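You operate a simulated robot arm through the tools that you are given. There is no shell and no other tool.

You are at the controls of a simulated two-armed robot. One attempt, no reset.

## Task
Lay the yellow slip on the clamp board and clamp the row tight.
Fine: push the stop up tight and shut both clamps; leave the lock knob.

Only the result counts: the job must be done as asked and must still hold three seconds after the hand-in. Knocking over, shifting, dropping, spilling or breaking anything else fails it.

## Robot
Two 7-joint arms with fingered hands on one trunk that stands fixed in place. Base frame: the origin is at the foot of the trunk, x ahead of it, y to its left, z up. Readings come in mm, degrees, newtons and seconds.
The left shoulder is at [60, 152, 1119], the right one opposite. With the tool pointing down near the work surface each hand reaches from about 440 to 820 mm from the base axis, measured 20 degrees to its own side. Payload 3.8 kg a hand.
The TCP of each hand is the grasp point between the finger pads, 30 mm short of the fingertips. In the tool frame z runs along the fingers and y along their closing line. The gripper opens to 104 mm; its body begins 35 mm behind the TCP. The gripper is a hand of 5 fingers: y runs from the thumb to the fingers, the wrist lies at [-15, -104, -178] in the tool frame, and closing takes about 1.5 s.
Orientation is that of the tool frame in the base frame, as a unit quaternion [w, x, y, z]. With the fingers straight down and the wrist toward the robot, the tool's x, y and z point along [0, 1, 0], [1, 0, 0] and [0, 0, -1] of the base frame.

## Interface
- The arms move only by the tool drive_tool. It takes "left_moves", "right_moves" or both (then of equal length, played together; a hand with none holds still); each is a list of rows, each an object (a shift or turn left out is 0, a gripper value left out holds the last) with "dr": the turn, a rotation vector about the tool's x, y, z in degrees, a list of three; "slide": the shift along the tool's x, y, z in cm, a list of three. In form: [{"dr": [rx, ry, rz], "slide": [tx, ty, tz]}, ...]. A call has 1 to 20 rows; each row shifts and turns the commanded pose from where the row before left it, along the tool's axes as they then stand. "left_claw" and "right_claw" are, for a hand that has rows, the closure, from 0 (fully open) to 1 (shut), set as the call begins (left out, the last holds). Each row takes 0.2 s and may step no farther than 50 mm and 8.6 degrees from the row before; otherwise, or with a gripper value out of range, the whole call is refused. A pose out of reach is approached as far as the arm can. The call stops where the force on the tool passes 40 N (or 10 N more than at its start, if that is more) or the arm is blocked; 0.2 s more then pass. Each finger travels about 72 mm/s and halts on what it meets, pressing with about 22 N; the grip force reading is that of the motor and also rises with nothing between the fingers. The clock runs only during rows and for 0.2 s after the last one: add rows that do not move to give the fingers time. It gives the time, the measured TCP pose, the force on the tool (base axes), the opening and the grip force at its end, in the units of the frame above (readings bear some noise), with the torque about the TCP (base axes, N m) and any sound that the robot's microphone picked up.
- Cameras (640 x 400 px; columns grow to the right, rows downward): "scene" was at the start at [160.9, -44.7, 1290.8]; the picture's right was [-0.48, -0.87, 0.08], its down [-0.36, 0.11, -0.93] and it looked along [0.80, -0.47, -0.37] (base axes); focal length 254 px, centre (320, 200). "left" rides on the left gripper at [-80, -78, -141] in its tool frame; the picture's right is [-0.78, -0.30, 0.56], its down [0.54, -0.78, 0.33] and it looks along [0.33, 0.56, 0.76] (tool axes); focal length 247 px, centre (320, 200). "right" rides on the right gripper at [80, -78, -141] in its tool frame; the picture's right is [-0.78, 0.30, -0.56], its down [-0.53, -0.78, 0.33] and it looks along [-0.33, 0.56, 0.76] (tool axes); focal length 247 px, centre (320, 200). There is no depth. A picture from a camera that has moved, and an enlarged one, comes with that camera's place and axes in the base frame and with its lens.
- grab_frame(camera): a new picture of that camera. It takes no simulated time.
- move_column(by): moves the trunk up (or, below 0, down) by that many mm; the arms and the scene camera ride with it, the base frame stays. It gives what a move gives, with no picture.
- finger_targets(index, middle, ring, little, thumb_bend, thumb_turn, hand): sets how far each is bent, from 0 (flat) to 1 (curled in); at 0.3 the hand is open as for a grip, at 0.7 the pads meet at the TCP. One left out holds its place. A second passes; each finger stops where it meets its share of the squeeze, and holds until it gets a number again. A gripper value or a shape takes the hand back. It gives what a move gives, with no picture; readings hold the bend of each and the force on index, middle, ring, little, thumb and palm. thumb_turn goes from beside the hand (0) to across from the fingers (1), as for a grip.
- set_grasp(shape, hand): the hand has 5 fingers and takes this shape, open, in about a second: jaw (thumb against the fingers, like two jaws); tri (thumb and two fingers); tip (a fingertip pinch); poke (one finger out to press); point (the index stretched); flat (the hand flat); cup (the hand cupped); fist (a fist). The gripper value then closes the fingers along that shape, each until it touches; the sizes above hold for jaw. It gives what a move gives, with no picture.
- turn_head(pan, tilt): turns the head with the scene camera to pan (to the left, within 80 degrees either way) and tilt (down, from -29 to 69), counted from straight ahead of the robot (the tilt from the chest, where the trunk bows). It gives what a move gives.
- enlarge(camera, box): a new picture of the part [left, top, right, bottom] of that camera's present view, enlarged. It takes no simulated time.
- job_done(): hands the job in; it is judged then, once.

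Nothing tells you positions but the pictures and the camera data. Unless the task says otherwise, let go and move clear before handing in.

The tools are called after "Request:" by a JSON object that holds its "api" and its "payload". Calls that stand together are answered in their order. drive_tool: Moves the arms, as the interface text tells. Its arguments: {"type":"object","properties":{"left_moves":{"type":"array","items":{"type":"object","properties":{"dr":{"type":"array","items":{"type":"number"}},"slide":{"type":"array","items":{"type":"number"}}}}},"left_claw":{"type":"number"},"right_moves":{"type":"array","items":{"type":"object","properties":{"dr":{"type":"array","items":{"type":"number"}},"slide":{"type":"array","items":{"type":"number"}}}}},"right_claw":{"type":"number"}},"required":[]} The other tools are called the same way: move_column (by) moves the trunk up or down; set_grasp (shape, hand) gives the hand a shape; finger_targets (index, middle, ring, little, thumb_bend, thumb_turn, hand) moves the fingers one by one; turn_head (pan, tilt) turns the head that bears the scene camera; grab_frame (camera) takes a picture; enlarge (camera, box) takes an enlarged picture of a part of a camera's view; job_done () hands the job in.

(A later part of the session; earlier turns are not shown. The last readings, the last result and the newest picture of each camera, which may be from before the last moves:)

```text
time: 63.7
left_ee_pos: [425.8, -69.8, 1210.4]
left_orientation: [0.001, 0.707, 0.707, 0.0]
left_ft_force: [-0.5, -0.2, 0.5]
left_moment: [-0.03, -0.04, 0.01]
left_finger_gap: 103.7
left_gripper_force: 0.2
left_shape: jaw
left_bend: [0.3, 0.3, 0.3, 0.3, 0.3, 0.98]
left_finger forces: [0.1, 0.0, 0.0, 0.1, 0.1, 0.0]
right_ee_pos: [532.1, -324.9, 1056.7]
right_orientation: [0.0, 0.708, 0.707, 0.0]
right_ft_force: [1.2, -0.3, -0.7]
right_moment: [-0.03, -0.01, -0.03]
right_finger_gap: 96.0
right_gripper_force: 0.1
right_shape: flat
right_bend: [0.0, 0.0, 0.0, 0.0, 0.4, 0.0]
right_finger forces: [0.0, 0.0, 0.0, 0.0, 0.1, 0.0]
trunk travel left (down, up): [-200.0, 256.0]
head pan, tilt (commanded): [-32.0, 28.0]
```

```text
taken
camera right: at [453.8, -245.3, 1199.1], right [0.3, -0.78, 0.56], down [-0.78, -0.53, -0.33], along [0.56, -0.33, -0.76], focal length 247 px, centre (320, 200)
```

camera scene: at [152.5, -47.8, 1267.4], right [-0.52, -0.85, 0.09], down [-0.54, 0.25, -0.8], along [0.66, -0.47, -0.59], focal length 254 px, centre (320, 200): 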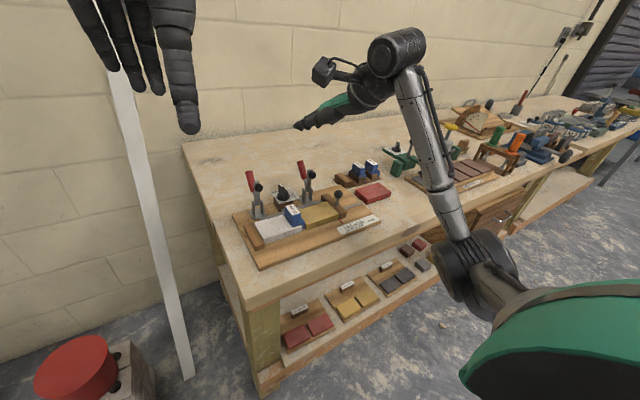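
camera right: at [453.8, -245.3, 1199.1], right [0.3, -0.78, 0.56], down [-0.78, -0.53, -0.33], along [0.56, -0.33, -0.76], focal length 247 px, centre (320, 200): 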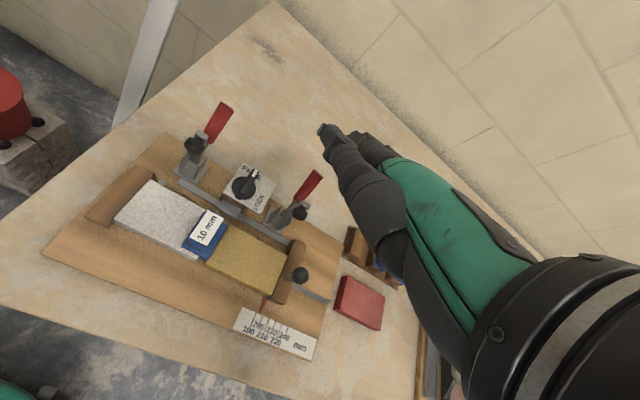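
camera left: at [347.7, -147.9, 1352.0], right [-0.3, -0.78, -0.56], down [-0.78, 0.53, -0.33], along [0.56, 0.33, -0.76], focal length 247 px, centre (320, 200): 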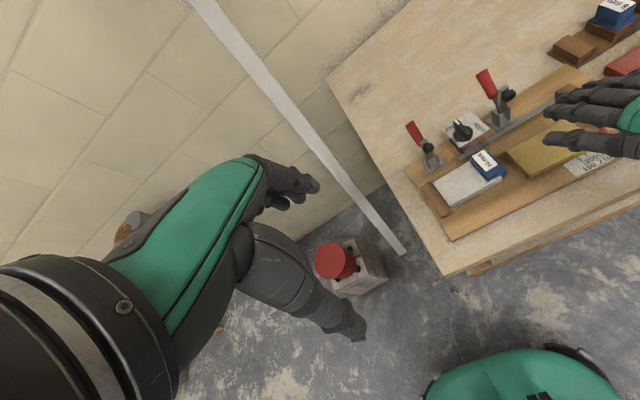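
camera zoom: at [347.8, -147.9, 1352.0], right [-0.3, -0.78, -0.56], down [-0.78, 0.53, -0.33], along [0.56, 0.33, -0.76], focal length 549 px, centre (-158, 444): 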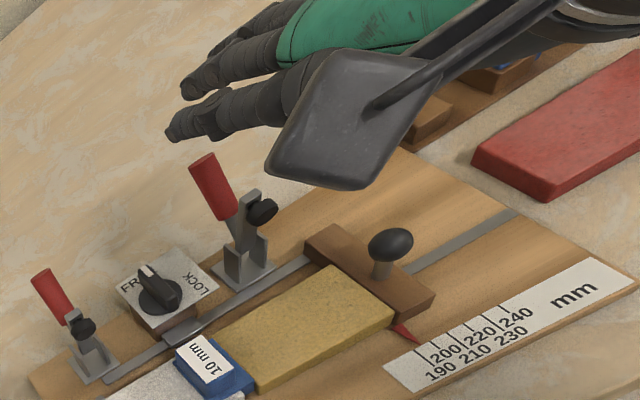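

In the flat shape the index tip is about 106 mm ahead of the TCP and the fingers slope down at about 45°, which suits pushing the handle back. I'll bring the index and middle fingertips to straddle the front of the handle's top, just short of touching.

Request:
{"api": "drive_tool", "payload": {"right_moves": [{"slide": [-0.6, -0.2, 2.5]}, {"slide": [-0.6, 0, 2.5]}, {"slide": [0, 0, 2]}, {"slide": [0, 0, 2]}, {}]}}

Request:
{"api": "enlarge", "payload": {"camera": "scene", "box": [260, 120, 360, 220]}}

Request:
{"api": "enlarge", "payload": {"camera": "left", "box": [460, 40, 600, 160]}}

Request:
{"api": "enlarge", "payload": {"camera": "right", "box": [220, 80, 420, 280]}}

```text
time: 64.9
left_ee_pos: [426.1, -69.0, 1210.7]
left_orientation: [0.0, 0.707, 0.708, 0.0]
left_ft_force: [-0.4, 0.3, 0.4]
left_moment: [-0.02, 0.03, -0.02]
left_finger_gap: 103.7
left_gripper_force: 0.1
left_shape: jaw
left_bend: [0.3, 0.3, 0.3, 0.3, 0.3, 0.98]
left_finger forces: [0.0, 0.0, 0.0, 0.1, 0.1, 0.0]
right_ee_pos: [530.5, -338.0, 968.1]
right_orientation: [0.0, 0.707, 0.707, 0.0]
right_ft_force: [-0.9, -0.7, -0.1]
right_moment: [0.02, -0.02, 0.03]
right_finger_gap: 95.8
right_gripper_force: 0.0
right_shape: flat
right_bend: [0.0, 0.0, 0.0, 0.0, 0.4, 0.0]
right_finger forces: [0.0, 0.0, 0.1, 0.1, 0.0, 0.0]
trunk travel left (down, up): [-200.0, 256.0]
head pan, tilt (commanded): [-32.0, 28.0]
```

```text
4.00 times, centred on (310, 170) of scene
camera zoom: at [152.6, -47.7, 1267.4], right [-0.52, -0.85, 0.09], down [-0.54, 0.25, -0.8], along [0.66, -0.47, -0.59], focal length 1014 px, centre (360, 320)
```

zoom: 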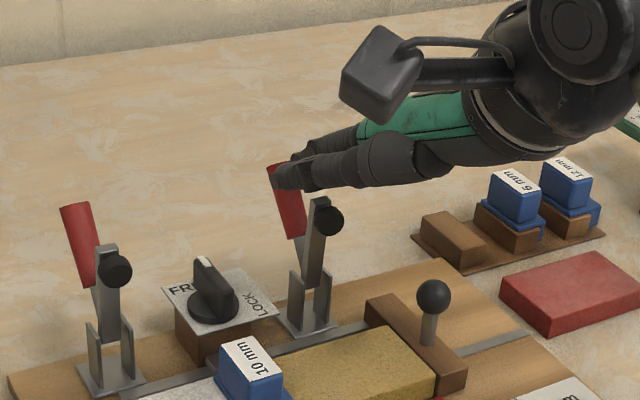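

```text
3.33 times, centred on (530, 100) of left
camera zoom: at [347.8, -147.8, 1352.0], right [-0.3, -0.78, -0.56], down [-0.78, 0.53, -0.33], along [0.56, 0.33, -0.76], focal length 823 px, centre (-380, 533)
```

zoom: 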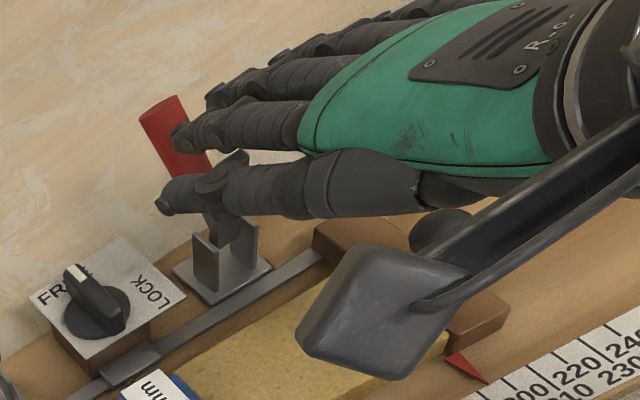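

```text
2.00 times, centred on (320, 180) of right
camera zoom: at [452.3, -257.2, 1110.0], right [0.3, -0.78, 0.56], down [-0.78, -0.53, -0.33], along [0.56, -0.33, -0.76], focal length 494 px, centre (320, 240)
```

zoom: 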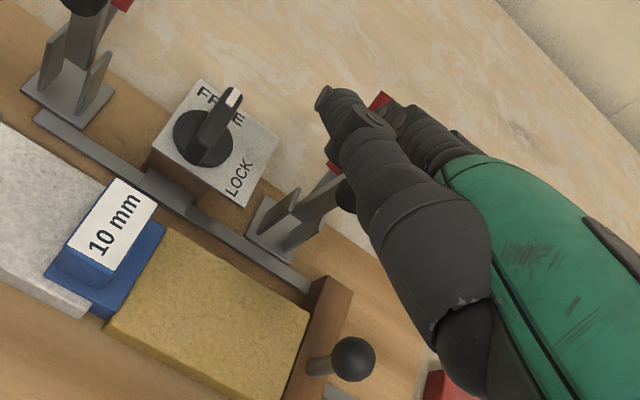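

The index and middle fingertips straddle the handle's top, just in front of it. I'll drop 5 mm, centre by 2 mm, then push back and down in small steps.

Request:
{"api": "drive_tool", "payload": {"right_moves": [{"slide": [0.2, 0, 0.5]}, {"slide": [0, 0.5, 0]}, {"slide": [0, 0.5, 0.15]}, {"slide": [0, 0.4, 0.2]}, {}]}}

Request:
{"api": "enlarge", "payload": {"camera": "scene", "box": [260, 120, 360, 220]}}

Request:
{"api": "enlarge", "payload": {"camera": "left", "box": [460, 40, 600, 160]}}

```text
time: 66.1
left_ee_pos: [425.4, -69.1, 1210.2]
left_orientation: [0.0, 0.707, 0.707, 0.0]
left_ft_force: [0.1, -0.4, -0.8]
left_moment: [0.0, 0.0, 0.0]
left_finger_gap: 103.8
left_gripper_force: 0.1
left_shape: jaw
left_bend: [0.3, 0.3, 0.3, 0.3, 0.3, 0.98]
left_finger forces: [0.0, 0.0, 0.0, 0.0, 0.0, 0.1]
right_ee_pos: [542.9, -335.5, 957.4]
right_orientation: [0.0, 0.707, 0.707, 0.0]
right_ft_force: [-0.4, -0.6, 0.3]
right_moment: [0.0, -0.06, -0.01]
right_finger_gap: 95.9
right_gripper_force: 0.0
right_shape: flat
right_bend: [0.0, 0.0, 0.0, 0.0, 0.4, 0.0]
right_finger forces: [0.0, 0.5, 0.0, 0.1, 0.0, 0.0]
trunk travel left (down, up): [-200.0, 256.0]
head pan, tilt (commanded): [-32.0, 28.0]
```

```text
4.00 times, centred on (310, 170) of scene
camera zoom: at [152.4, -47.8, 1267.4], right [-0.52, -0.85, 0.09], down [-0.54, 0.25, -0.8], along [0.66, -0.47, -0.59], focal length 1014 px, centre (360, 320)
```

zoom: 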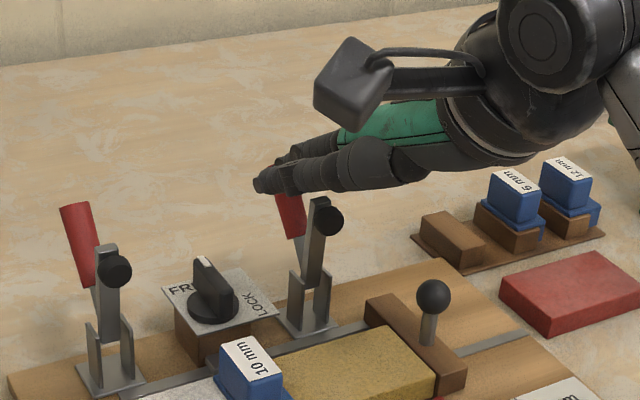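

```text
3.33 times, centred on (530, 100) of left
camera zoom: at [347.7, -148.0, 1352.0], right [-0.3, -0.78, -0.56], down [-0.78, 0.53, -0.33], along [0.56, 0.33, -0.76], focal length 823 px, centre (-380, 533)
```

zoom: 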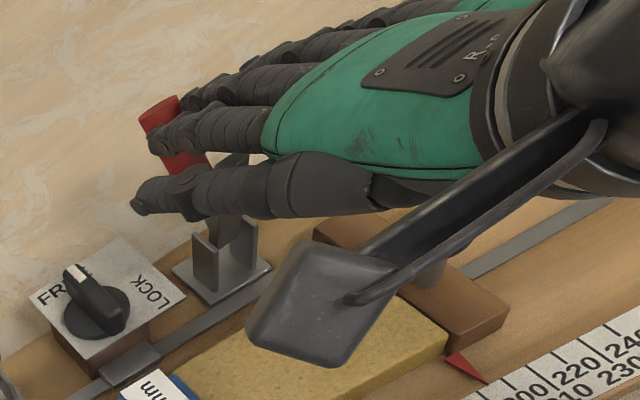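

The middle finger is just touching the handle. I'll push on along the arc, back and down.

Request:
{"api": "drive_tool", "payload": {"right_moves": [{"slide": [0, 0.5, 0.2]}, {"slide": [0, 0.5, 0.25]}, {"slide": [0, 0.5, 0.3]}, {}]}}

Request:
{"api": "enlarge", "payload": {"camera": "scene", "box": [260, 120, 360, 220]}}

Request:
{"api": "enlarge", "payload": {"camera": "left", "box": [460, 40, 600, 160]}}

```text
time: 67.1
left_ee_pos: [425.7, -69.0, 1210.2]
left_orientation: [0.0, 0.707, 0.707, 0.0]
left_ft_force: [0.2, 0.5, -0.1]
left_moment: [0.0, 0.02, 0.0]
left_finger_gap: 103.7
left_gripper_force: 0.0
left_shape: jaw
left_bend: [0.3, 0.3, 0.3, 0.3, 0.3, 0.98]
left_finger forces: [0.1, 0.0, 0.0, 0.0, 0.1, 0.1]
right_ee_pos: [558.6, -334.9, 949.9]
right_orientation: [0.0, 0.707, 0.707, 0.0]
right_ft_force: [-1.9, -1.3, -0.1]
right_moment: [0.02, 0.02, -0.09]
right_finger_gap: 96.3
right_gripper_force: 0.1
right_shape: flat
right_bend: [0.0, 0.0, 0.0, 0.0, 0.4, 0.0]
right_finger forces: [0.0, 1.4, 0.0, 0.0, 0.0, 0.0]
trunk travel left (down, up): [-200.0, 256.0]
head pan, tilt (commanded): [-32.0, 28.0]
```

```text
4.00 times, centred on (310, 170) of scene
camera zoom: at [152.4, -48.0, 1267.4], right [-0.52, -0.85, 0.09], down [-0.54, 0.25, -0.8], along [0.66, -0.47, -0.59], focal length 1014 px, centre (360, 320)
```

zoom: 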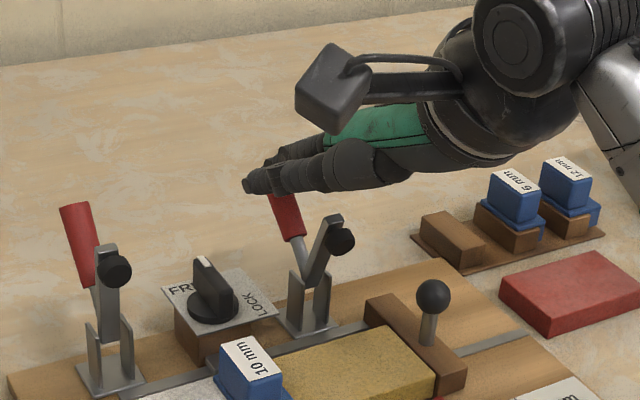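

```text
3.33 times, centred on (530, 100) of left
camera zoom: at [347.6, -148.2, 1352.1], right [-0.3, -0.78, -0.56], down [-0.78, 0.53, -0.33], along [0.56, 0.33, -0.76], focal length 823 px, centre (-380, 533)
```

zoom: 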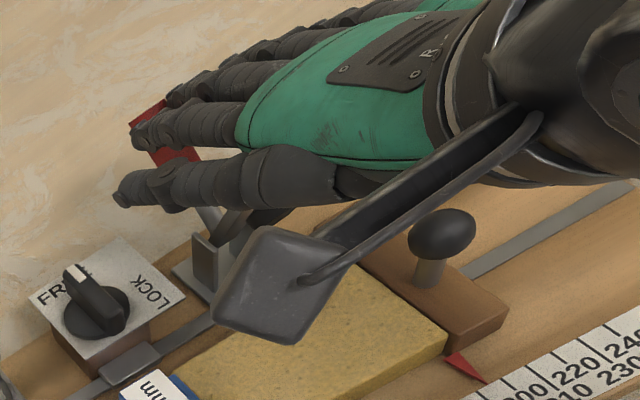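

It works: pushing the handle back swings the clamp arm forward and down, with only about 2 N needed. I'll keep following the arc.

Request:
{"api": "drive_tool", "payload": {"right_moves": [{"slide": [0, 0.5, 0.35]}, {"slide": [0, 0.5, 0.4]}, {"slide": [0, 0.5, 0.45]}, {}]}}

Request:
{"api": "enlarge", "payload": {"camera": "scene", "box": [260, 120, 360, 220]}}

Request:
{"api": "enlarge", "payload": {"camera": "left", "box": [460, 40, 600, 160]}}

```text
time: 68.1
left_ee_pos: [424.8, -68.3, 1210.7]
left_orientation: [0.001, 0.706, 0.708, 0.001]
left_ft_force: [-0.1, -1.4, -0.8]
left_moment: [0.02, 0.01, -0.02]
left_finger_gap: 103.6
left_gripper_force: 0.1
left_shape: jaw
left_bend: [0.3, 0.3, 0.3, 0.3, 0.3, 0.98]
left_finger forces: [0.0, 0.0, 0.0, 0.0, 0.0, 0.0]
right_ee_pos: [573.7, -334.7, 938.7]
right_orientation: [0.0, 0.707, 0.707, 0.001]
right_ft_force: [0.3, -0.3, 0.2]
right_moment: [-0.04, -0.02, 0.02]
right_finger_gap: 95.8
right_gripper_force: 0.0
right_shape: flat
right_bend: [0.0, 0.0, 0.0, 0.0, 0.4, 0.0]
right_finger forces: [0.1, 0.0, 0.0, 0.0, 0.1, 0.0]
trunk travel left (down, up): [-200.0, 256.0]
head pan, tilt (commanded): [-32.0, 28.0]
```

```text
4.00 times, centred on (310, 170) of scene
camera zoom: at [152.5, -47.8, 1267.4], right [-0.52, -0.85, 0.09], down [-0.54, 0.25, -0.8], along [0.66, -0.47, -0.59], focal length 1014 px, centre (360, 320)
```

zoom: 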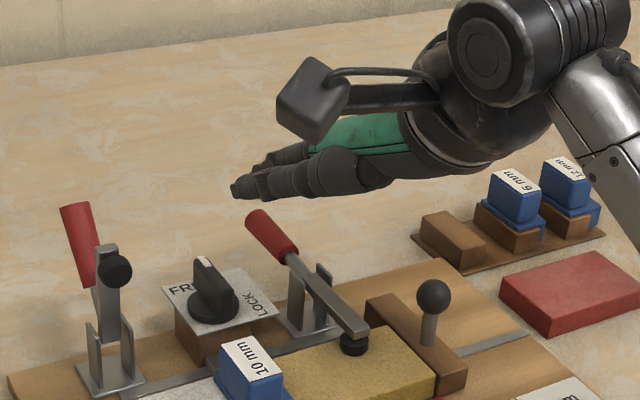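

```text
3.33 times, centred on (530, 100) of left
camera zoom: at [347.8, -148.0, 1352.0], right [-0.3, -0.78, -0.56], down [-0.78, 0.53, -0.33], along [0.56, 0.33, -0.76], focal length 823 px, centre (-380, 533)
```

zoom: 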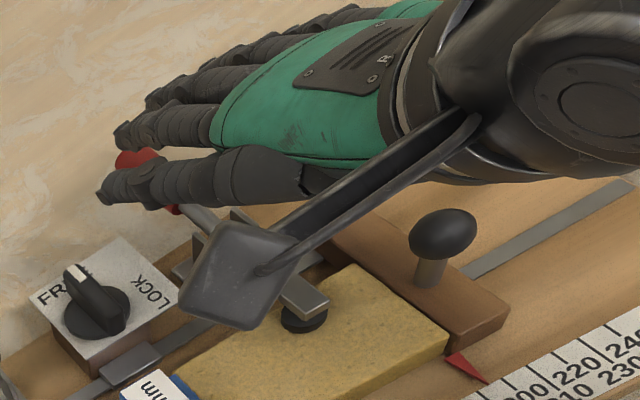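

The arm has dropped so that its pad rests on the slip, and the handle now lies back at about 70°. I'll follow down and press the handle to its locked position.

Request:
{"api": "drive_tool", "payload": {"right_moves": [{"slide": [0, 0.2, 0.6]}, {"slide": [0, 0.2, 0.6]}, {"slide": [0, 0, 0.4]}, {}]}}

Request:
{"api": "enlarge", "payload": {"camera": "scene", "box": [260, 140, 360, 230]}}

```text
time: 69.1
left_ee_pos: [425.4, -69.5, 1210.9]
left_orientation: [0.0, 0.706, 0.708, 0.0]
left_ft_force: [-0.3, -0.6, -0.3]
left_moment: [0.01, 0.02, 0.0]
left_finger_gap: 103.5
left_gripper_force: 0.0
left_shape: jaw
left_bend: [0.3, 0.3, 0.3, 0.3, 0.3, 0.98]
left_finger forces: [0.1, 0.0, 0.0, 0.1, 0.1, 0.0]
right_ee_pos: [578.2, -336.5, 922.8]
right_orientation: [-0.001, 0.707, 0.707, -0.001]
right_ft_force: [-0.6, -0.6, 0.5]
right_moment: [0.04, 0.0, -0.01]
right_finger_gap: 95.8
right_gripper_force: 0.0
right_shape: flat
right_bend: [0.0, 0.0, 0.0, 0.0, 0.4, 0.0]
right_finger forces: [0.1, 0.1, 0.0, 0.0, 0.0, 0.0]
trunk travel left (down, up): [-200.0, 256.0]
head pan, tilt (commanded): [-32.0, 28.0]
```

```text
4.44 times, centred on (310, 185) of scene
camera zoom: at [152.6, -47.8, 1267.4], right [-0.52, -0.85, 0.09], down [-0.54, 0.25, -0.8], along [0.66, -0.47, -0.59], focal length 1127 px, centre (364, 267)
```

zoom: 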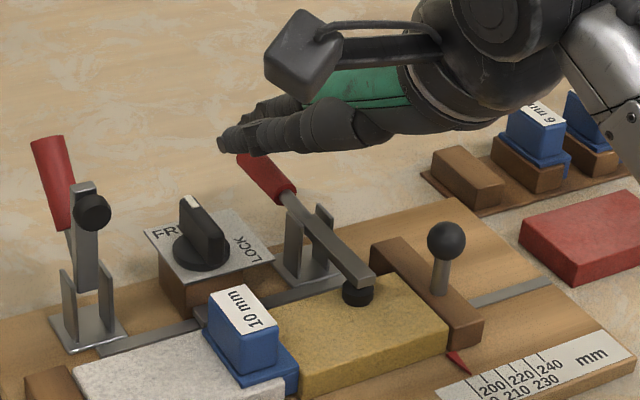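

The handle now lies nearly horizontal and the arm is flat with its pad on the slip. I'll press gently to confirm it's fully home.

Request:
{"api": "drive_tool", "payload": {"right_moves": [{"slide": [0, 0, 0.3]}, {"slide": [0, 0, 0.3]}, {"slide": [0, 0, 0.3]}, {}]}}

Request:
{"api": "enlarge", "payload": {"camera": "scene", "box": [260, 140, 360, 230]}}

```text
time: 70.1
left_ee_pos: [426.1, -69.4, 1211.5]
left_orientation: [0.0, 0.707, 0.708, 0.0]
left_ft_force: [0.0, 0.7, -0.2]
left_moment: [-0.04, -0.02, 0.0]
left_finger_gap: 103.5
left_gripper_force: 0.2
left_shape: jaw
left_bend: [0.3, 0.3, 0.3, 0.3, 0.3, 0.98]
left_finger forces: [0.0, 0.0, 0.0, 0.0, 0.1, 0.0]
right_ee_pos: [577.6, -335.2, 913.9]
right_orientation: [-0.002, 0.707, 0.708, 0.0]
right_ft_force: [0.4, -0.2, 1.0]
right_moment: [0.02, -0.02, -0.01]
right_finger_gap: 96.2
right_gripper_force: 0.0
right_shape: flat
right_bend: [0.0, 0.0, 0.0, 0.0, 0.4, 0.0]
right_finger forces: [0.0, 0.0, 0.0, 0.0, 0.1, 0.0]
trunk travel left (down, up): [-200.0, 256.0]
head pan, tilt (commanded): [-32.0, 28.0]
```

```text
4.44 times, centred on (310, 185) of scene
camera zoom: at [152.6, -47.8, 1267.4], right [-0.52, -0.85, 0.09], down [-0.54, 0.25, -0.8], along [0.66, -0.47, -0.59], focal length 1127 px, centre (364, 267)
```

zoom: 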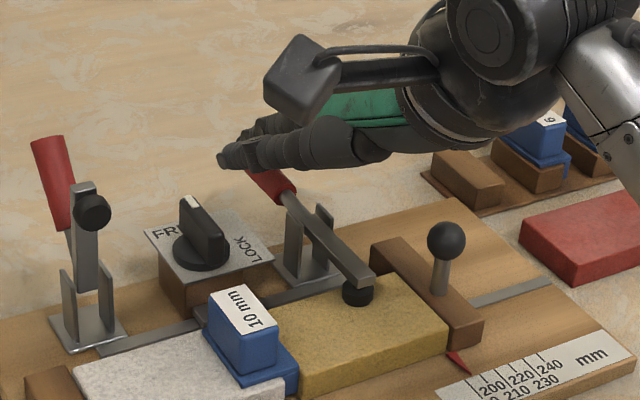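

Still no contact. I'll go down a little more in small steps.

Request:
{"api": "drive_tool", "payload": {"right_moves": [{"slide": [0, 0, 0.3]}, {"slide": [0, 0, 0.3]}, {}]}}

Request:
{"api": "enlarge", "payload": {"camera": "left", "box": [440, 60, 580, 180]}}

Request:
{"api": "enlarge", "payload": {"camera": "right", "box": [180, 100, 420, 340]}}

```text
time: 70.9
left_ee_pos: [425.5, -69.9, 1210.9]
left_orientation: [0.0, 0.707, 0.707, 0.0]
left_ft_force: [0.0, -0.4, 0.4]
left_moment: [-0.01, 0.0, -0.01]
left_finger_gap: 103.7
left_gripper_force: 0.2
left_shape: jaw
left_bend: [0.3, 0.3, 0.3, 0.3, 0.3, 0.98]
left_finger forces: [0.0, 0.0, 0.0, 0.1, 0.0, 0.0]
right_ee_pos: [578.0, -334.8, 907.3]
right_orientation: [-0.001, 0.707, 0.707, 0.001]
right_ft_force: [-1.0, -0.5, 1.1]
right_moment: [-0.03, -0.12, -0.06]
right_finger_gap: 96.2
right_gripper_force: 0.1
right_shape: flat
right_bend: [0.0, 0.0, 0.0, 0.0, 0.4, 0.0]
right_finger forces: [0.1, 1.3, 0.1, 0.0, 0.0, 0.0]
trunk travel left (down, up): [-200.0, 256.0]
head pan, tilt (commanded): [-32.0, 28.0]
```

```text
3.33 times, centred on (510, 120) of left
camera zoom: at [347.6, -147.9, 1352.1], right [-0.3, -0.78, -0.56], down [-0.78, 0.53, -0.33], along [0.56, 0.33, -0.76], focal length 823 px, centre (-313, 467)
```

zoom: 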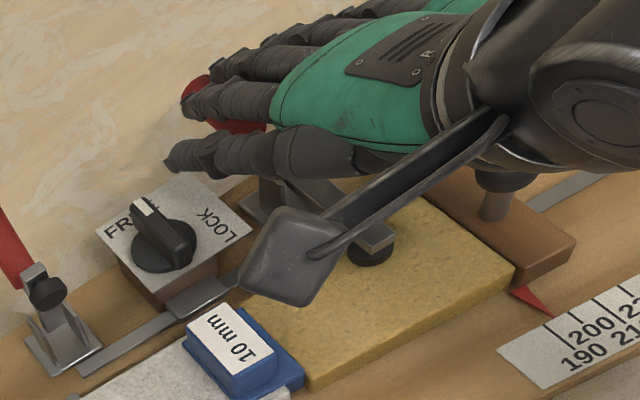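

```text
1.67 times, centred on (300, 220) of right
camera zoom: at [500.1, -254.8, 1049.5], right [0.3, -0.78, 0.56], down [-0.78, -0.53, -0.33], along [0.56, -0.33, -0.76], focal length 412 px, centre (353, 167)
```

zoom: 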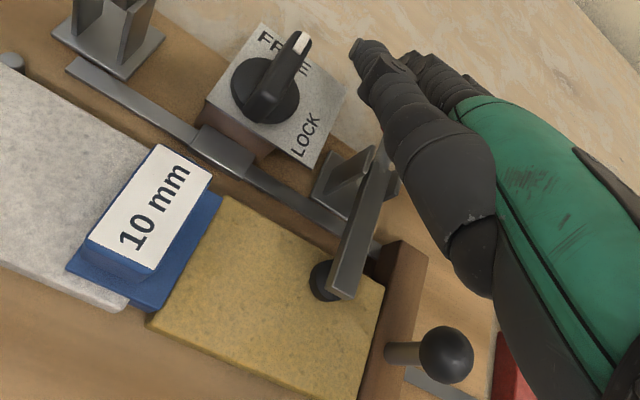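

The middle finger touched the handle (1.3 N) and the pad sits over the slip. I'll press on to lock it.

Request:
{"api": "drive_tool", "payload": {"right_moves": [{"slide": [0, 0, 0.3]}, {"slide": [0, 0, 0.2]}, {}]}}

Request:
{"api": "enlarge", "payload": {"camera": "right", "box": [240, 150, 360, 290]}}

Request:
{"api": "enlarge", "payload": {"camera": "scene", "box": [270, 150, 350, 220]}}

```text
time: 71.7
left_ee_pos: [424.3, -69.0, 1211.1]
left_orientation: [0.0, 0.707, 0.707, 0.0]
left_ft_force: [-0.1, 0.1, 0.9]
left_moment: [0.01, 0.01, -0.01]
left_finger_gap: 103.6
left_gripper_force: 0.0
left_shape: jaw
left_bend: [0.3, 0.3, 0.3, 0.3, 0.3, 0.98]
left_finger forces: [0.1, 0.0, 0.0, 0.0, 0.1, 0.0]
right_ee_pos: [575.9, -334.9, 901.9]
right_orientation: [-0.001, 0.707, 0.707, 0.0]
right_ft_force: [-0.6, -1.0, 3.5]
right_moment: [0.02, -0.35, -0.12]
right_finger_gap: 95.9
right_gripper_force: 0.0
right_shape: flat
right_bend: [0.0, 0.0, 0.0, 0.0, 0.4, 0.0]
right_finger forces: [0.1, 2.6, 0.0, 0.0, 0.0, 0.1]
trunk travel left (down, up): [-200.0, 256.0]
head pan, tilt (commanded): [-32.0, 28.0]
```

```text
2.86 times, centred on (300, 220) of right
camera zoom: at [499.6, -254.8, 1045.0], right [0.3, -0.78, 0.56], down [-0.78, -0.53, -0.33], along [0.56, -0.33, -0.76], focal length 706 px, centre (377, 143)
```

zoom: 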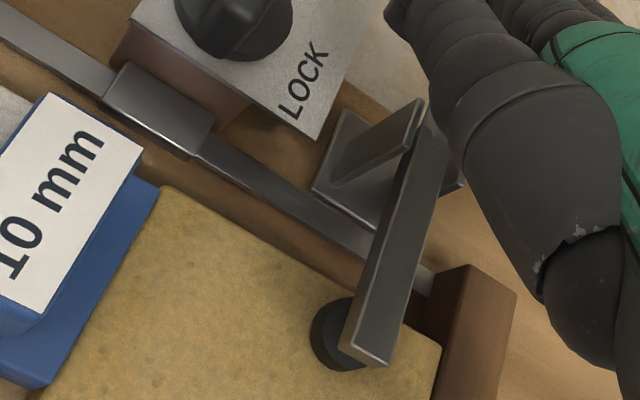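

```text
5.71 times, centred on (310, 185) of scene
camera zoom: at [152.1, -47.8, 1267.5], right [-0.52, -0.85, 0.09], down [-0.54, 0.25, -0.8], along [0.66, -0.47, -0.59], focal length 1449 px, centre (377, 286)
```

zoom: 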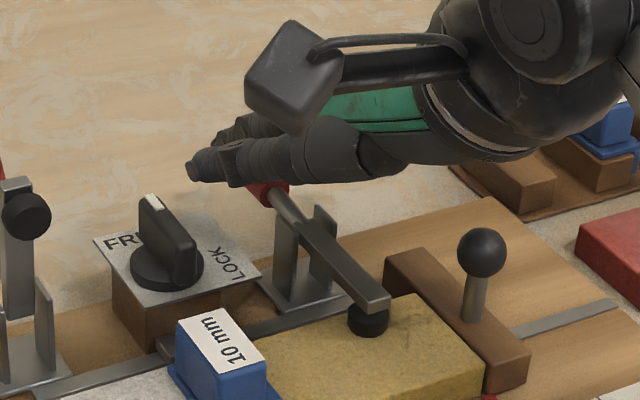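

Resistance is building (3.5 N) with the pad on the slip. I'll continue pressing in small steps, watching for a lock.

Request:
{"api": "drive_tool", "payload": {"right_moves": [{"slide": [0, 0, 0.3]}, {"slide": [0, 0, 0.2]}, {}]}}

```text
time: 72.5
left_ee_pos: [424.5, -70.0, 1210.6]
left_orientation: [0.0, 0.706, 0.708, 0.0]
left_ft_force: [-0.8, -0.1, 0.1]
left_moment: [0.0, 0.0, 0.03]
left_finger_gap: 103.5
left_gripper_force: 0.0
left_shape: jaw
left_bend: [0.3, 0.3, 0.3, 0.3, 0.3, 0.98]
left_finger forces: [0.0, 0.0, 0.1, 0.1, 0.0, 0.0]
right_ee_pos: [577.9, -334.3, 896.4]
right_orientation: [0.0, 0.707, 0.707, 0.0]
right_ft_force: [-0.9, -3.5, 4.6]
right_moment: [-0.01, -0.44, -0.22]
right_finger_gap: 0.0
right_gripper_force: 0.0
right_shape: flat
right_bend: [0.0, 0.0, 0.0, 0.0, 0.4, 0.0]
right_finger forces: [1.3, 3.1, 0.0, 0.0, 0.0, 0.0]
trunk travel left (down, up): [-200.0, 256.0]
head pan, tilt (commanded): [-32.0, 28.0]
```

The hand moved another 5 mm with only a small force rise. I'll look at what is happening before pressing more.

Request:
{"api": "enlarge", "payload": {"camera": "right", "box": [240, 80, 420, 290]}}

Request:
{"api": "enlarge", "payload": {"camera": "scene", "box": [270, 150, 350, 220]}}

Request:
{"api": "enlarge", "payload": {"camera": "left", "box": [440, 60, 580, 180]}}

```text
1.90 times, centred on (330, 185) of right
camera zoom: at [499.3, -254.4, 1039.7], right [0.3, -0.78, 0.56], down [-0.78, -0.53, -0.33], along [0.56, -0.33, -0.76], focal length 470 px, centre (301, 229)
```

zoom: 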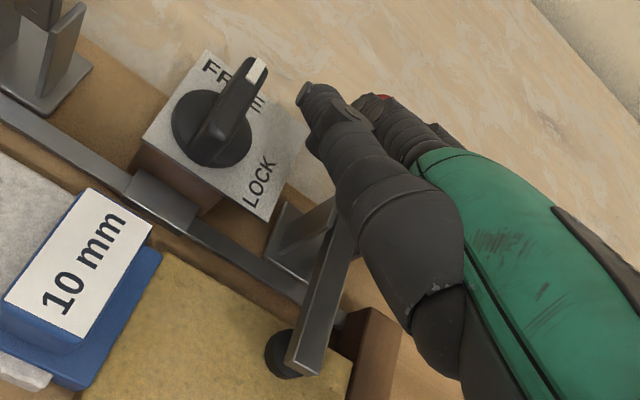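

```text
5.71 times, centred on (310, 185) of scene
camera zoom: at [151.9, -47.8, 1267.5], right [-0.52, -0.85, 0.09], down [-0.54, 0.25, -0.8], along [0.66, -0.47, -0.59], focal length 1449 px, centre (377, 286)
```

zoom: 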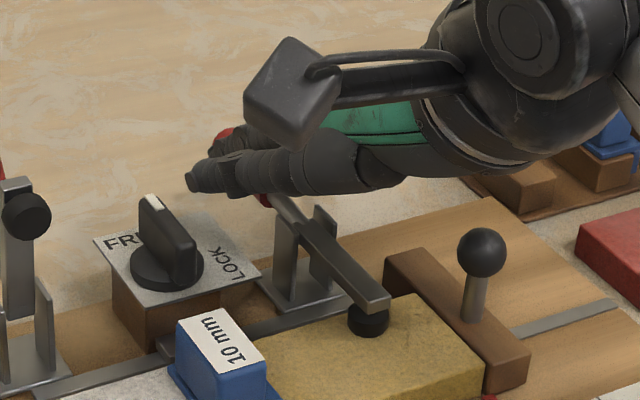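

```text
3.33 times, centred on (510, 120) of left
camera zoom: at [347.1, -147.9, 1352.2], right [-0.3, -0.78, -0.56], down [-0.78, 0.53, -0.33], along [0.56, 0.33, -0.76], focal length 823 px, centre (-313, 467)
```

zoom: 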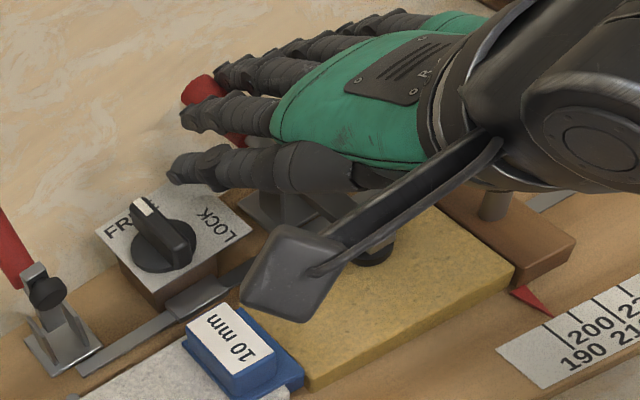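

The handle is wedging between the index and middle fingers while the arm no longer moves, so it may already be at its closed stop. I'll lift the hand away and look.

Request:
{"api": "drive_tool", "payload": {"right_moves": [{"slide": [0, 0, -1]}, {"slide": [0, 0, -2]}, {"slide": [0, -1, -3]}, {"slide": [0, -3, -3]}, {"slide": [-2, -3, -3]}, {"slide": [-3, -3, 0]}, {}]}}

Request:
{"api": "enlarge", "payload": {"camera": "scene", "box": [250, 140, 350, 230]}}

Request:
{"api": "enlarge", "payload": {"camera": "left", "box": [440, 60, 580, 180]}}

Request:
{"api": "enlarge", "payload": {"camera": "right", "box": [100, 100, 340, 300]}}

```text
time: 74.1
left_ee_pos: [425.8, -69.0, 1210.8]
left_orientation: [-0.001, 0.707, 0.707, -0.001]
left_ft_force: [0.1, 0.4, 0.6]
left_moment: [-0.03, -0.02, 0.03]
left_finger_gap: 103.6
left_gripper_force: 0.1
left_shape: jaw
left_bend: [0.3, 0.3, 0.3, 0.3, 0.3, 0.98]
left_finger forces: [0.1, 0.0, 0.0, 0.0, 0.0, 0.1]
right_ee_pos: [476.8, -387.0, 1015.7]
right_orientation: [-0.001, 0.707, 0.707, -0.001]
right_ft_force: [0.2, -0.1, -0.4]
right_moment: [-0.03, -0.03, -0.02]
right_finger_gap: 0.0
right_gripper_force: 0.1
right_shape: flat
right_bend: [0.0, 0.0, 0.0, 0.0, 0.4, 0.0]
right_finger forces: [0.0, 0.1, 0.0, 0.1, 0.0, 0.0]
trunk travel left (down, up): [-200.0, 256.0]
head pan, tilt (commanded): [-32.0, 28.0]
```

```text
4.44 times, centred on (300, 185) of scene
camera zoom: at [153.2, -47.2, 1267.3], right [-0.52, -0.85, 0.09], down [-0.54, 0.25, -0.8], along [0.66, -0.47, -0.59], focal length 1127 px, centre (409, 267)
```

zoom: 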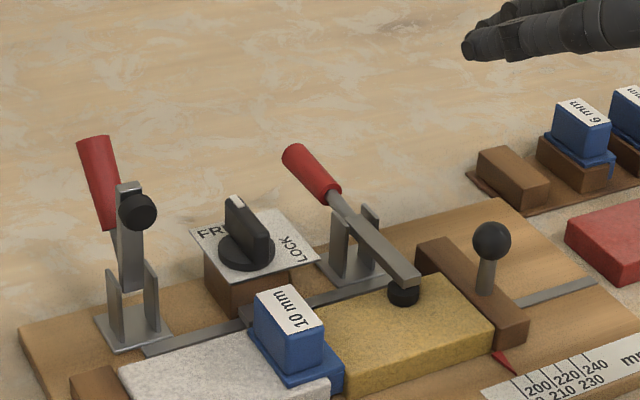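

```text
3.33 times, centred on (510, 120) of left
camera zoom: at [348.5, -147.3, 1351.9], right [-0.3, -0.78, -0.56], down [-0.78, 0.53, -0.33], along [0.55, 0.33, -0.76], focal length 823 px, centre (-313, 467)
```

zoom: 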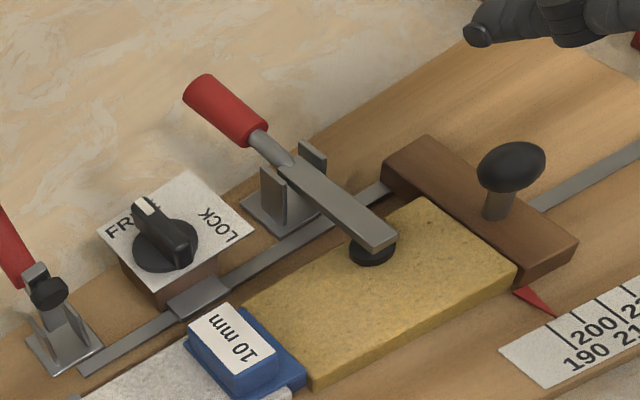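

```text
2.00 times, centred on (220, 200) of right
camera zoom: at [400.2, -306.8, 1159.1], right [0.3, -0.78, 0.56], down [-0.78, -0.54, -0.33], along [0.55, -0.33, -0.76], focal length 494 px, centre (520, 200)
```

zoom: 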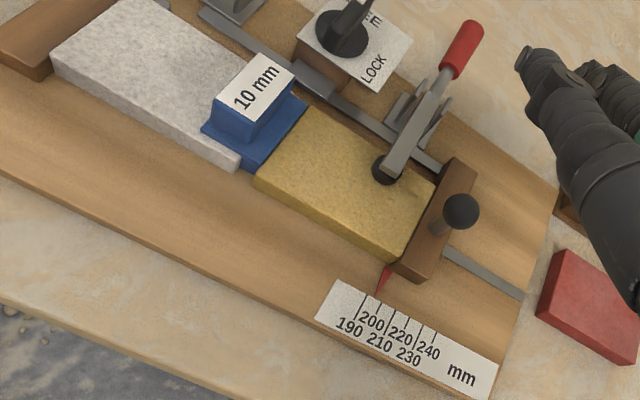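

The clamp arm lies over the slip and the handle is nearly horizontal, perhaps 7° short. I'll zoom in to see whether the pad really bears on the slip.

Request:
{"api": "enlarge", "payload": {"camera": "scene", "box": [285, 160, 345, 210]}}

Request:
{"api": "enlarge", "payload": {"camera": "left", "box": [470, 80, 540, 140]}}

Request:
{"api": "enlarge", "payload": {"camera": "right", "box": [230, 100, 310, 200]}}

```text
8.00 times, centred on (315, 185) of scene
camera zoom: at [153.2, -47.2, 1267.3], right [-0.52, -0.85, 0.09], down [-0.54, 0.25, -0.8], along [0.66, -0.47, -0.59], focal length 2028 px, centre (360, 320)
```

zoom: 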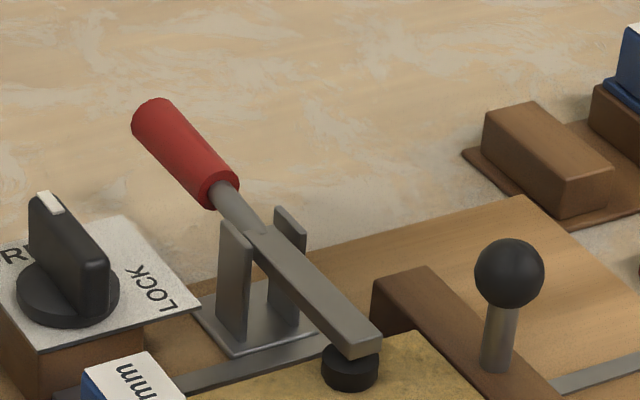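

```text
6.67 times, centred on (505, 110) of left
camera zoom: at [348.5, -147.3, 1351.9], right [-0.3, -0.78, -0.56], down [-0.78, 0.53, -0.33], along [0.55, 0.33, -0.76], focal length 1646 px, centre (-913, 800)
```

zoom: 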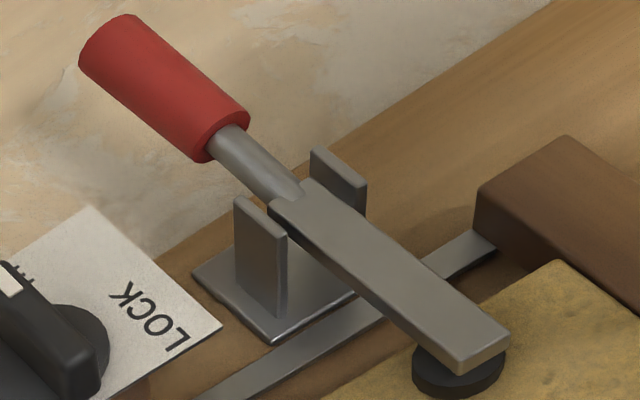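

```text
4.00 times, centred on (270, 150) of right
camera zoom: at [400.2, -306.8, 1159.1], right [0.3, -0.78, 0.56], down [-0.78, -0.54, -0.33], along [0.55, -0.33, -0.76], focal length 988 px, centre (520, 400)
```

zoom: 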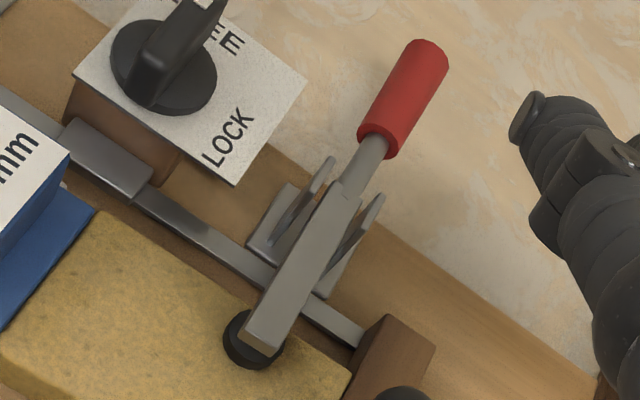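

The pad does bear on the slip and the arm looks level. To be sure it's locked I'll press the handle end firmly with one finger, so I'll try the poke shape.

Request:
{"api": "set_grasp", "payload": {"hand": "right", "shape": "poke"}}

Request:
{"api": "enlarge", "payload": {"camera": "scene", "box": [300, 80, 450, 220]}}

Request:
{"api": "grab_frame", "payload": {"camera": "right"}}

Request:
{"api": "enlarge", "payload": {"camera": "left", "box": [480, 0, 640, 150]}}

```text
time: 75.0
left_ee_pos: [425.2, -68.9, 1211.7]
left_orientation: [0.0, 0.706, 0.708, 0.0]
left_ft_force: [0.2, 0.1, -0.6]
left_moment: [-0.02, -0.02, 0.01]
left_finger_gap: 103.8
left_gripper_force: 0.0
left_shape: jaw
left_bend: [0.3, 0.3, 0.3, 0.3, 0.3, 0.98]
left_finger forces: [0.0, 0.1, 0.0, 0.1, 0.0, 0.0]
right_ee_pos: [477.7, -388.6, 1016.1]
right_orientation: [0.0, 0.707, 0.707, 0.001]
right_ft_force: [-0.5, -0.8, 0.5]
right_moment: [0.0, 0.01, 0.0]
right_finger_gap: 0.0
right_gripper_force: 0.0
right_shape: poke
right_bend: [0.7, 0.7, 0.99, 0.99, 1.0, 0.87]
right_finger forces: [0.1, 0.1, 0.1, 0.0, 0.0, 0.1]
trunk travel left (down, up): [-200.0, 256.0]
head pan, tilt (commanded): [-32.0, 28.0]
```

```text
2.86 times, centred on (375, 150) of scene
camera zoom: at [152.5, -47.9, 1267.4], right [-0.52, -0.85, 0.09], down [-0.54, 0.25, -0.8], along [0.66, -0.47, -0.59], focal length 724 px, centre (163, 343)
```

zoom: 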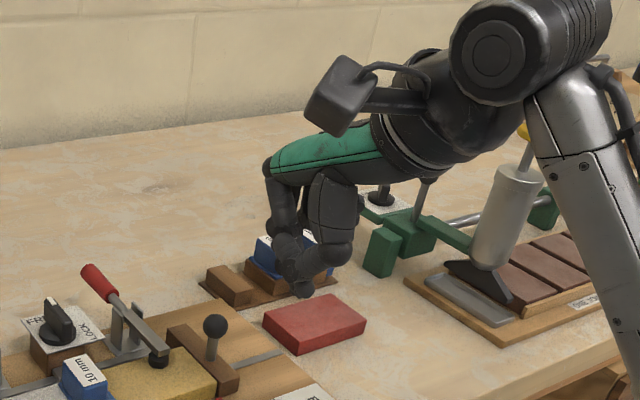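

```text
taken
camera right: at [400.0, -307.3, 1159.1], right [0.3, -0.78, 0.56], down [-0.78, -0.53, -0.33], along [0.56, -0.33, -0.76], focal length 247 px, centre (320, 200)
```

right: 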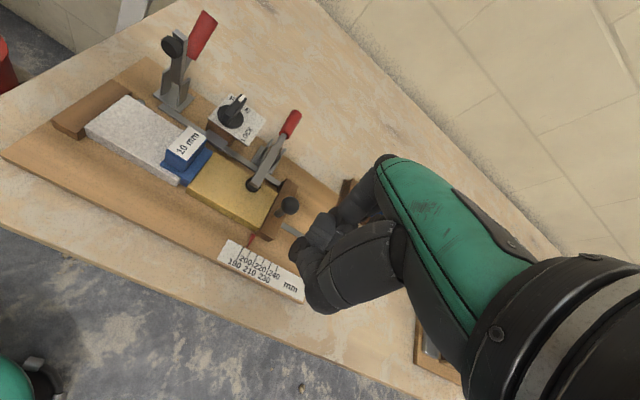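

```text
2.67 times, centred on (560, 75) of left
camera zoom: at [347.8, -148.0, 1352.0], right [-0.3, -0.78, -0.56], down [-0.78, 0.53, -0.33], along [0.56, 0.33, -0.76], focal length 659 px, centre (-320, 533)
```

zoom: 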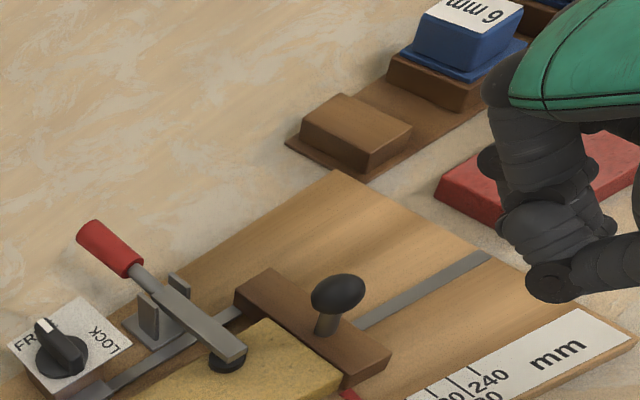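

The poke shape makes a firm beak with its tip about 27 mm below the TCP. I'll carry it over the end of the handle at about (686,-335) and come down on it.

Request:
{"api": "drive_tool", "payload": {"right_moves": [{"slide": [1.1, 4.1, 0]}, {"slide": [1.1, 4.1, 0]}, {"slide": [1.1, 4.2, 0]}, {"slide": [1.0, 4.2, 0]}, {"slide": [1.1, 4.2, 0]}, {"slide": [0, 0, 2.5]}, {"slide": [0, 0, 2.5]}, {}]}}

Request:
{"api": "enlarge", "payload": {"camera": "scene", "box": [250, 110, 370, 220]}}

Request:
{"api": "enlarge", "payload": {"camera": "left", "box": [430, 30, 590, 160]}}

Request:
{"api": "grab_frame", "payload": {"camera": "right"}}

```text
time: 76.8
left_ee_pos: [425.2, -69.2, 1211.8]
left_orientation: [0.0, 0.706, 0.708, -0.001]
left_ft_force: [0.7, -1.0, 0.2]
left_moment: [-0.02, 0.01, -0.01]
left_finger_gap: 103.8
left_gripper_force: 0.0
left_shape: jaw
left_bend: [0.3, 0.3, 0.3, 0.3, 0.3, 0.98]
left_finger forces: [0.1, 0.0, 0.1, 0.1, 0.1, 0.0]
right_ee_pos: [685.0, -332.8, 968.1]
right_orientation: [0.0, 0.707, 0.707, 0.0]
right_ft_force: [-0.4, -0.8, 0.2]
right_moment: [0.01, 0.0, -0.02]
right_finger_gap: 0.0
right_gripper_force: 0.2
right_shape: poke
right_bend: [0.7, 0.7, 0.99, 0.99, 1.0, 0.87]
right_finger forces: [0.0, 0.1, 0.0, 0.0, 0.1, 0.0]
trunk travel left (down, up): [-200.0, 256.0]
head pan, tilt (commanded): [-32.0, 28.0]
```

```text
3.64 times, centred on (310, 165) of scene
camera zoom: at [152.6, -47.5, 1267.4], right [-0.52, -0.85, 0.09], down [-0.54, 0.25, -0.8], along [0.66, -0.47, -0.59], focal length 922 px, centre (356, 327)
```

zoom: 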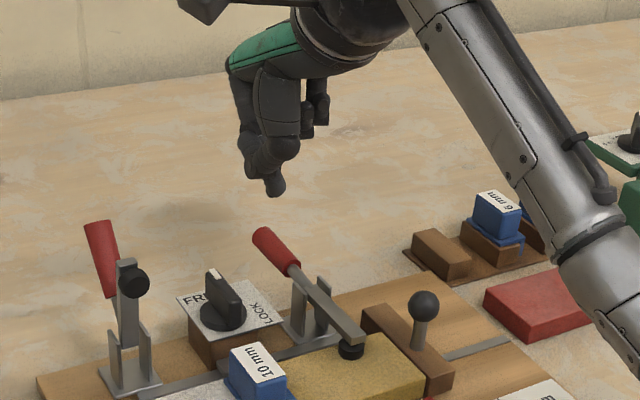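

```text
3.08 times, centred on (510, 95) of left
camera zoom: at [347.9, -147.6, 1352.1], right [-0.3, -0.78, -0.56], down [-0.78, 0.53, -0.33], along [0.56, 0.33, -0.76], focal length 760 px, centre (-265, 523)
```

zoom: 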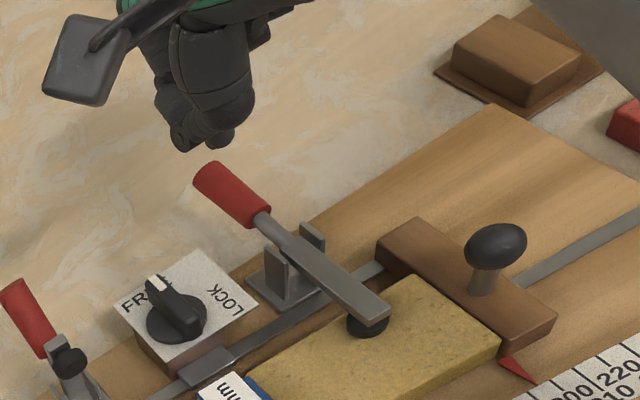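

```text
taken
camera right: at [607.7, -252.4, 1110.9], right [0.3, -0.78, 0.56], down [-0.78, -0.53, -0.33], along [0.56, -0.33, -0.76], focal length 247 px, centre (320, 200)
```

right: 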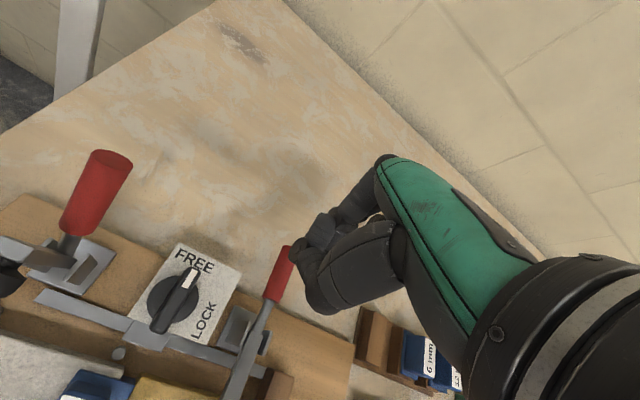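

The beak's lowest point is near the index and middle tips. I'll shift 7 mm in +y so the middle tip is centred on the handle, then come down carefully.

Request:
{"api": "drive_tool", "payload": {"right_moves": [{"slide": [0.7, -0.7, 0]}, {"slide": [0, 0, 1]}, {"slide": [0, 0, 1]}, {"slide": [0, 0, 0.5]}, {}]}}

Request:
{"api": "enlarge", "payload": {"camera": "scene", "box": [250, 110, 370, 220]}}

Request:
{"api": "enlarge", "payload": {"camera": "right", "box": [200, 160, 400, 340]}}

```text
time: 78.0
left_ee_pos: [425.5, -69.1, 1210.1]
left_orientation: [0.0, 0.707, 0.708, 0.001]
left_ft_force: [0.8, 1.0, -0.5]
left_moment: [-0.02, 0.02, 0.03]
left_finger_gap: 103.7
left_gripper_force: 0.0
left_shape: jaw
left_bend: [0.3, 0.3, 0.3, 0.3, 0.3, 0.98]
left_finger forces: [0.1, 0.0, 0.0, 0.1, 0.1, 0.1]
right_ee_pos: [678.7, -324.8, 943.4]
right_orientation: [-0.001, 0.707, 0.708, 0.0]
right_ft_force: [0.6, 0.1, 0.0]
right_moment: [0.03, -0.03, 0.04]
right_finger_gap: 0.0
right_gripper_force: 0.1
right_shape: poke
right_bend: [0.7, 0.7, 0.99, 0.99, 1.0, 0.87]
right_finger forces: [0.0, 0.1, 0.0, 0.1, 0.0, 0.0]
trunk travel left (down, up): [-200.0, 256.0]
head pan, tilt (commanded): [-32.0, 28.0]
```

```text
3.64 times, centred on (310, 165) of scene
camera zoom: at [152.7, -47.8, 1267.4], right [-0.52, -0.85, 0.09], down [-0.54, 0.25, -0.8], along [0.66, -0.47, -0.59], focal length 922 px, centre (356, 327)
```

zoom: 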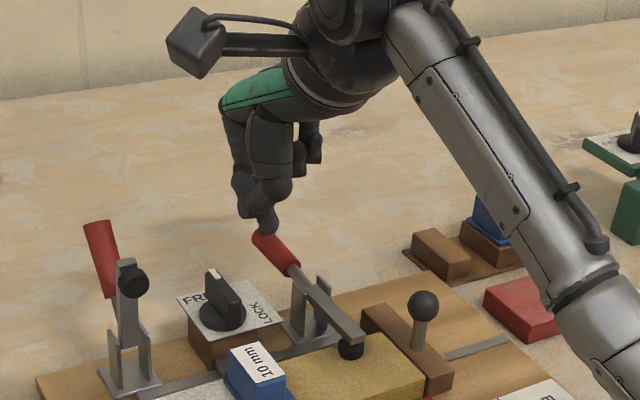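

```text
2.22 times, centred on (300, 250) of right
camera zoom: at [601.0, -244.6, 1085.2], right [0.3, -0.78, 0.56], down [-0.78, -0.53, -0.33], along [0.56, -0.33, -0.76], focal length 549 px, centre (364, 89)
```

zoom: 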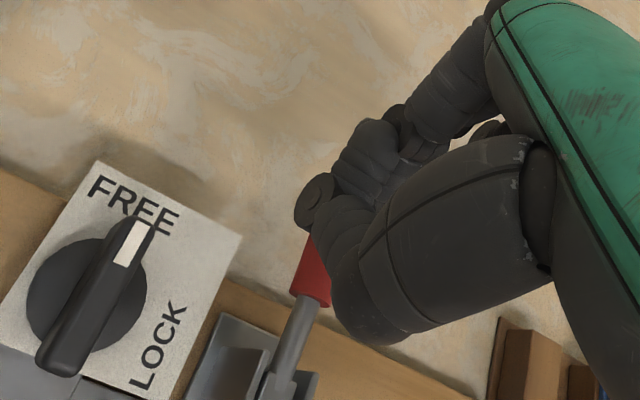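

The beak is right above the handle. I'll continue down in 3 mm steps.

Request:
{"api": "drive_tool", "payload": {"right_moves": [{"slide": [0, 0, 0.3]}, {"slide": [0, 0, 0.3]}, {"slide": [0, 0, 0.3]}, {}]}}

```text
time: 79.0
left_ee_pos: [425.0, -69.6, 1211.3]
left_orientation: [0.001, 0.707, 0.708, -0.001]
left_ft_force: [0.2, 0.0, -0.7]
left_moment: [0.0, -0.03, 0.0]
left_finger_gap: 103.8
left_gripper_force: 0.0
left_shape: jaw
left_bend: [0.3, 0.3, 0.3, 0.3, 0.3, 0.98]
left_finger forces: [0.0, 0.0, 0.0, 0.1, 0.0, 0.1]
right_ee_pos: [680.5, -323.9, 935.1]
right_orientation: [0.0, 0.707, 0.707, 0.001]
right_ft_force: [2.3, -0.6, 8.9]
right_moment: [-0.15, -0.05, 0.05]
right_finger_gap: 0.0
right_gripper_force: 0.1
right_shape: poke
right_bend: [0.7, 0.7, 0.99, 0.99, 1.0, 0.87]
right_finger forces: [0.0, 9.1, 0.0, 0.1, 0.0, 0.0]
trunk travel left (down, up): [-200.0, 256.0]
head pan, tilt (commanded): [-32.0, 28.0]
```

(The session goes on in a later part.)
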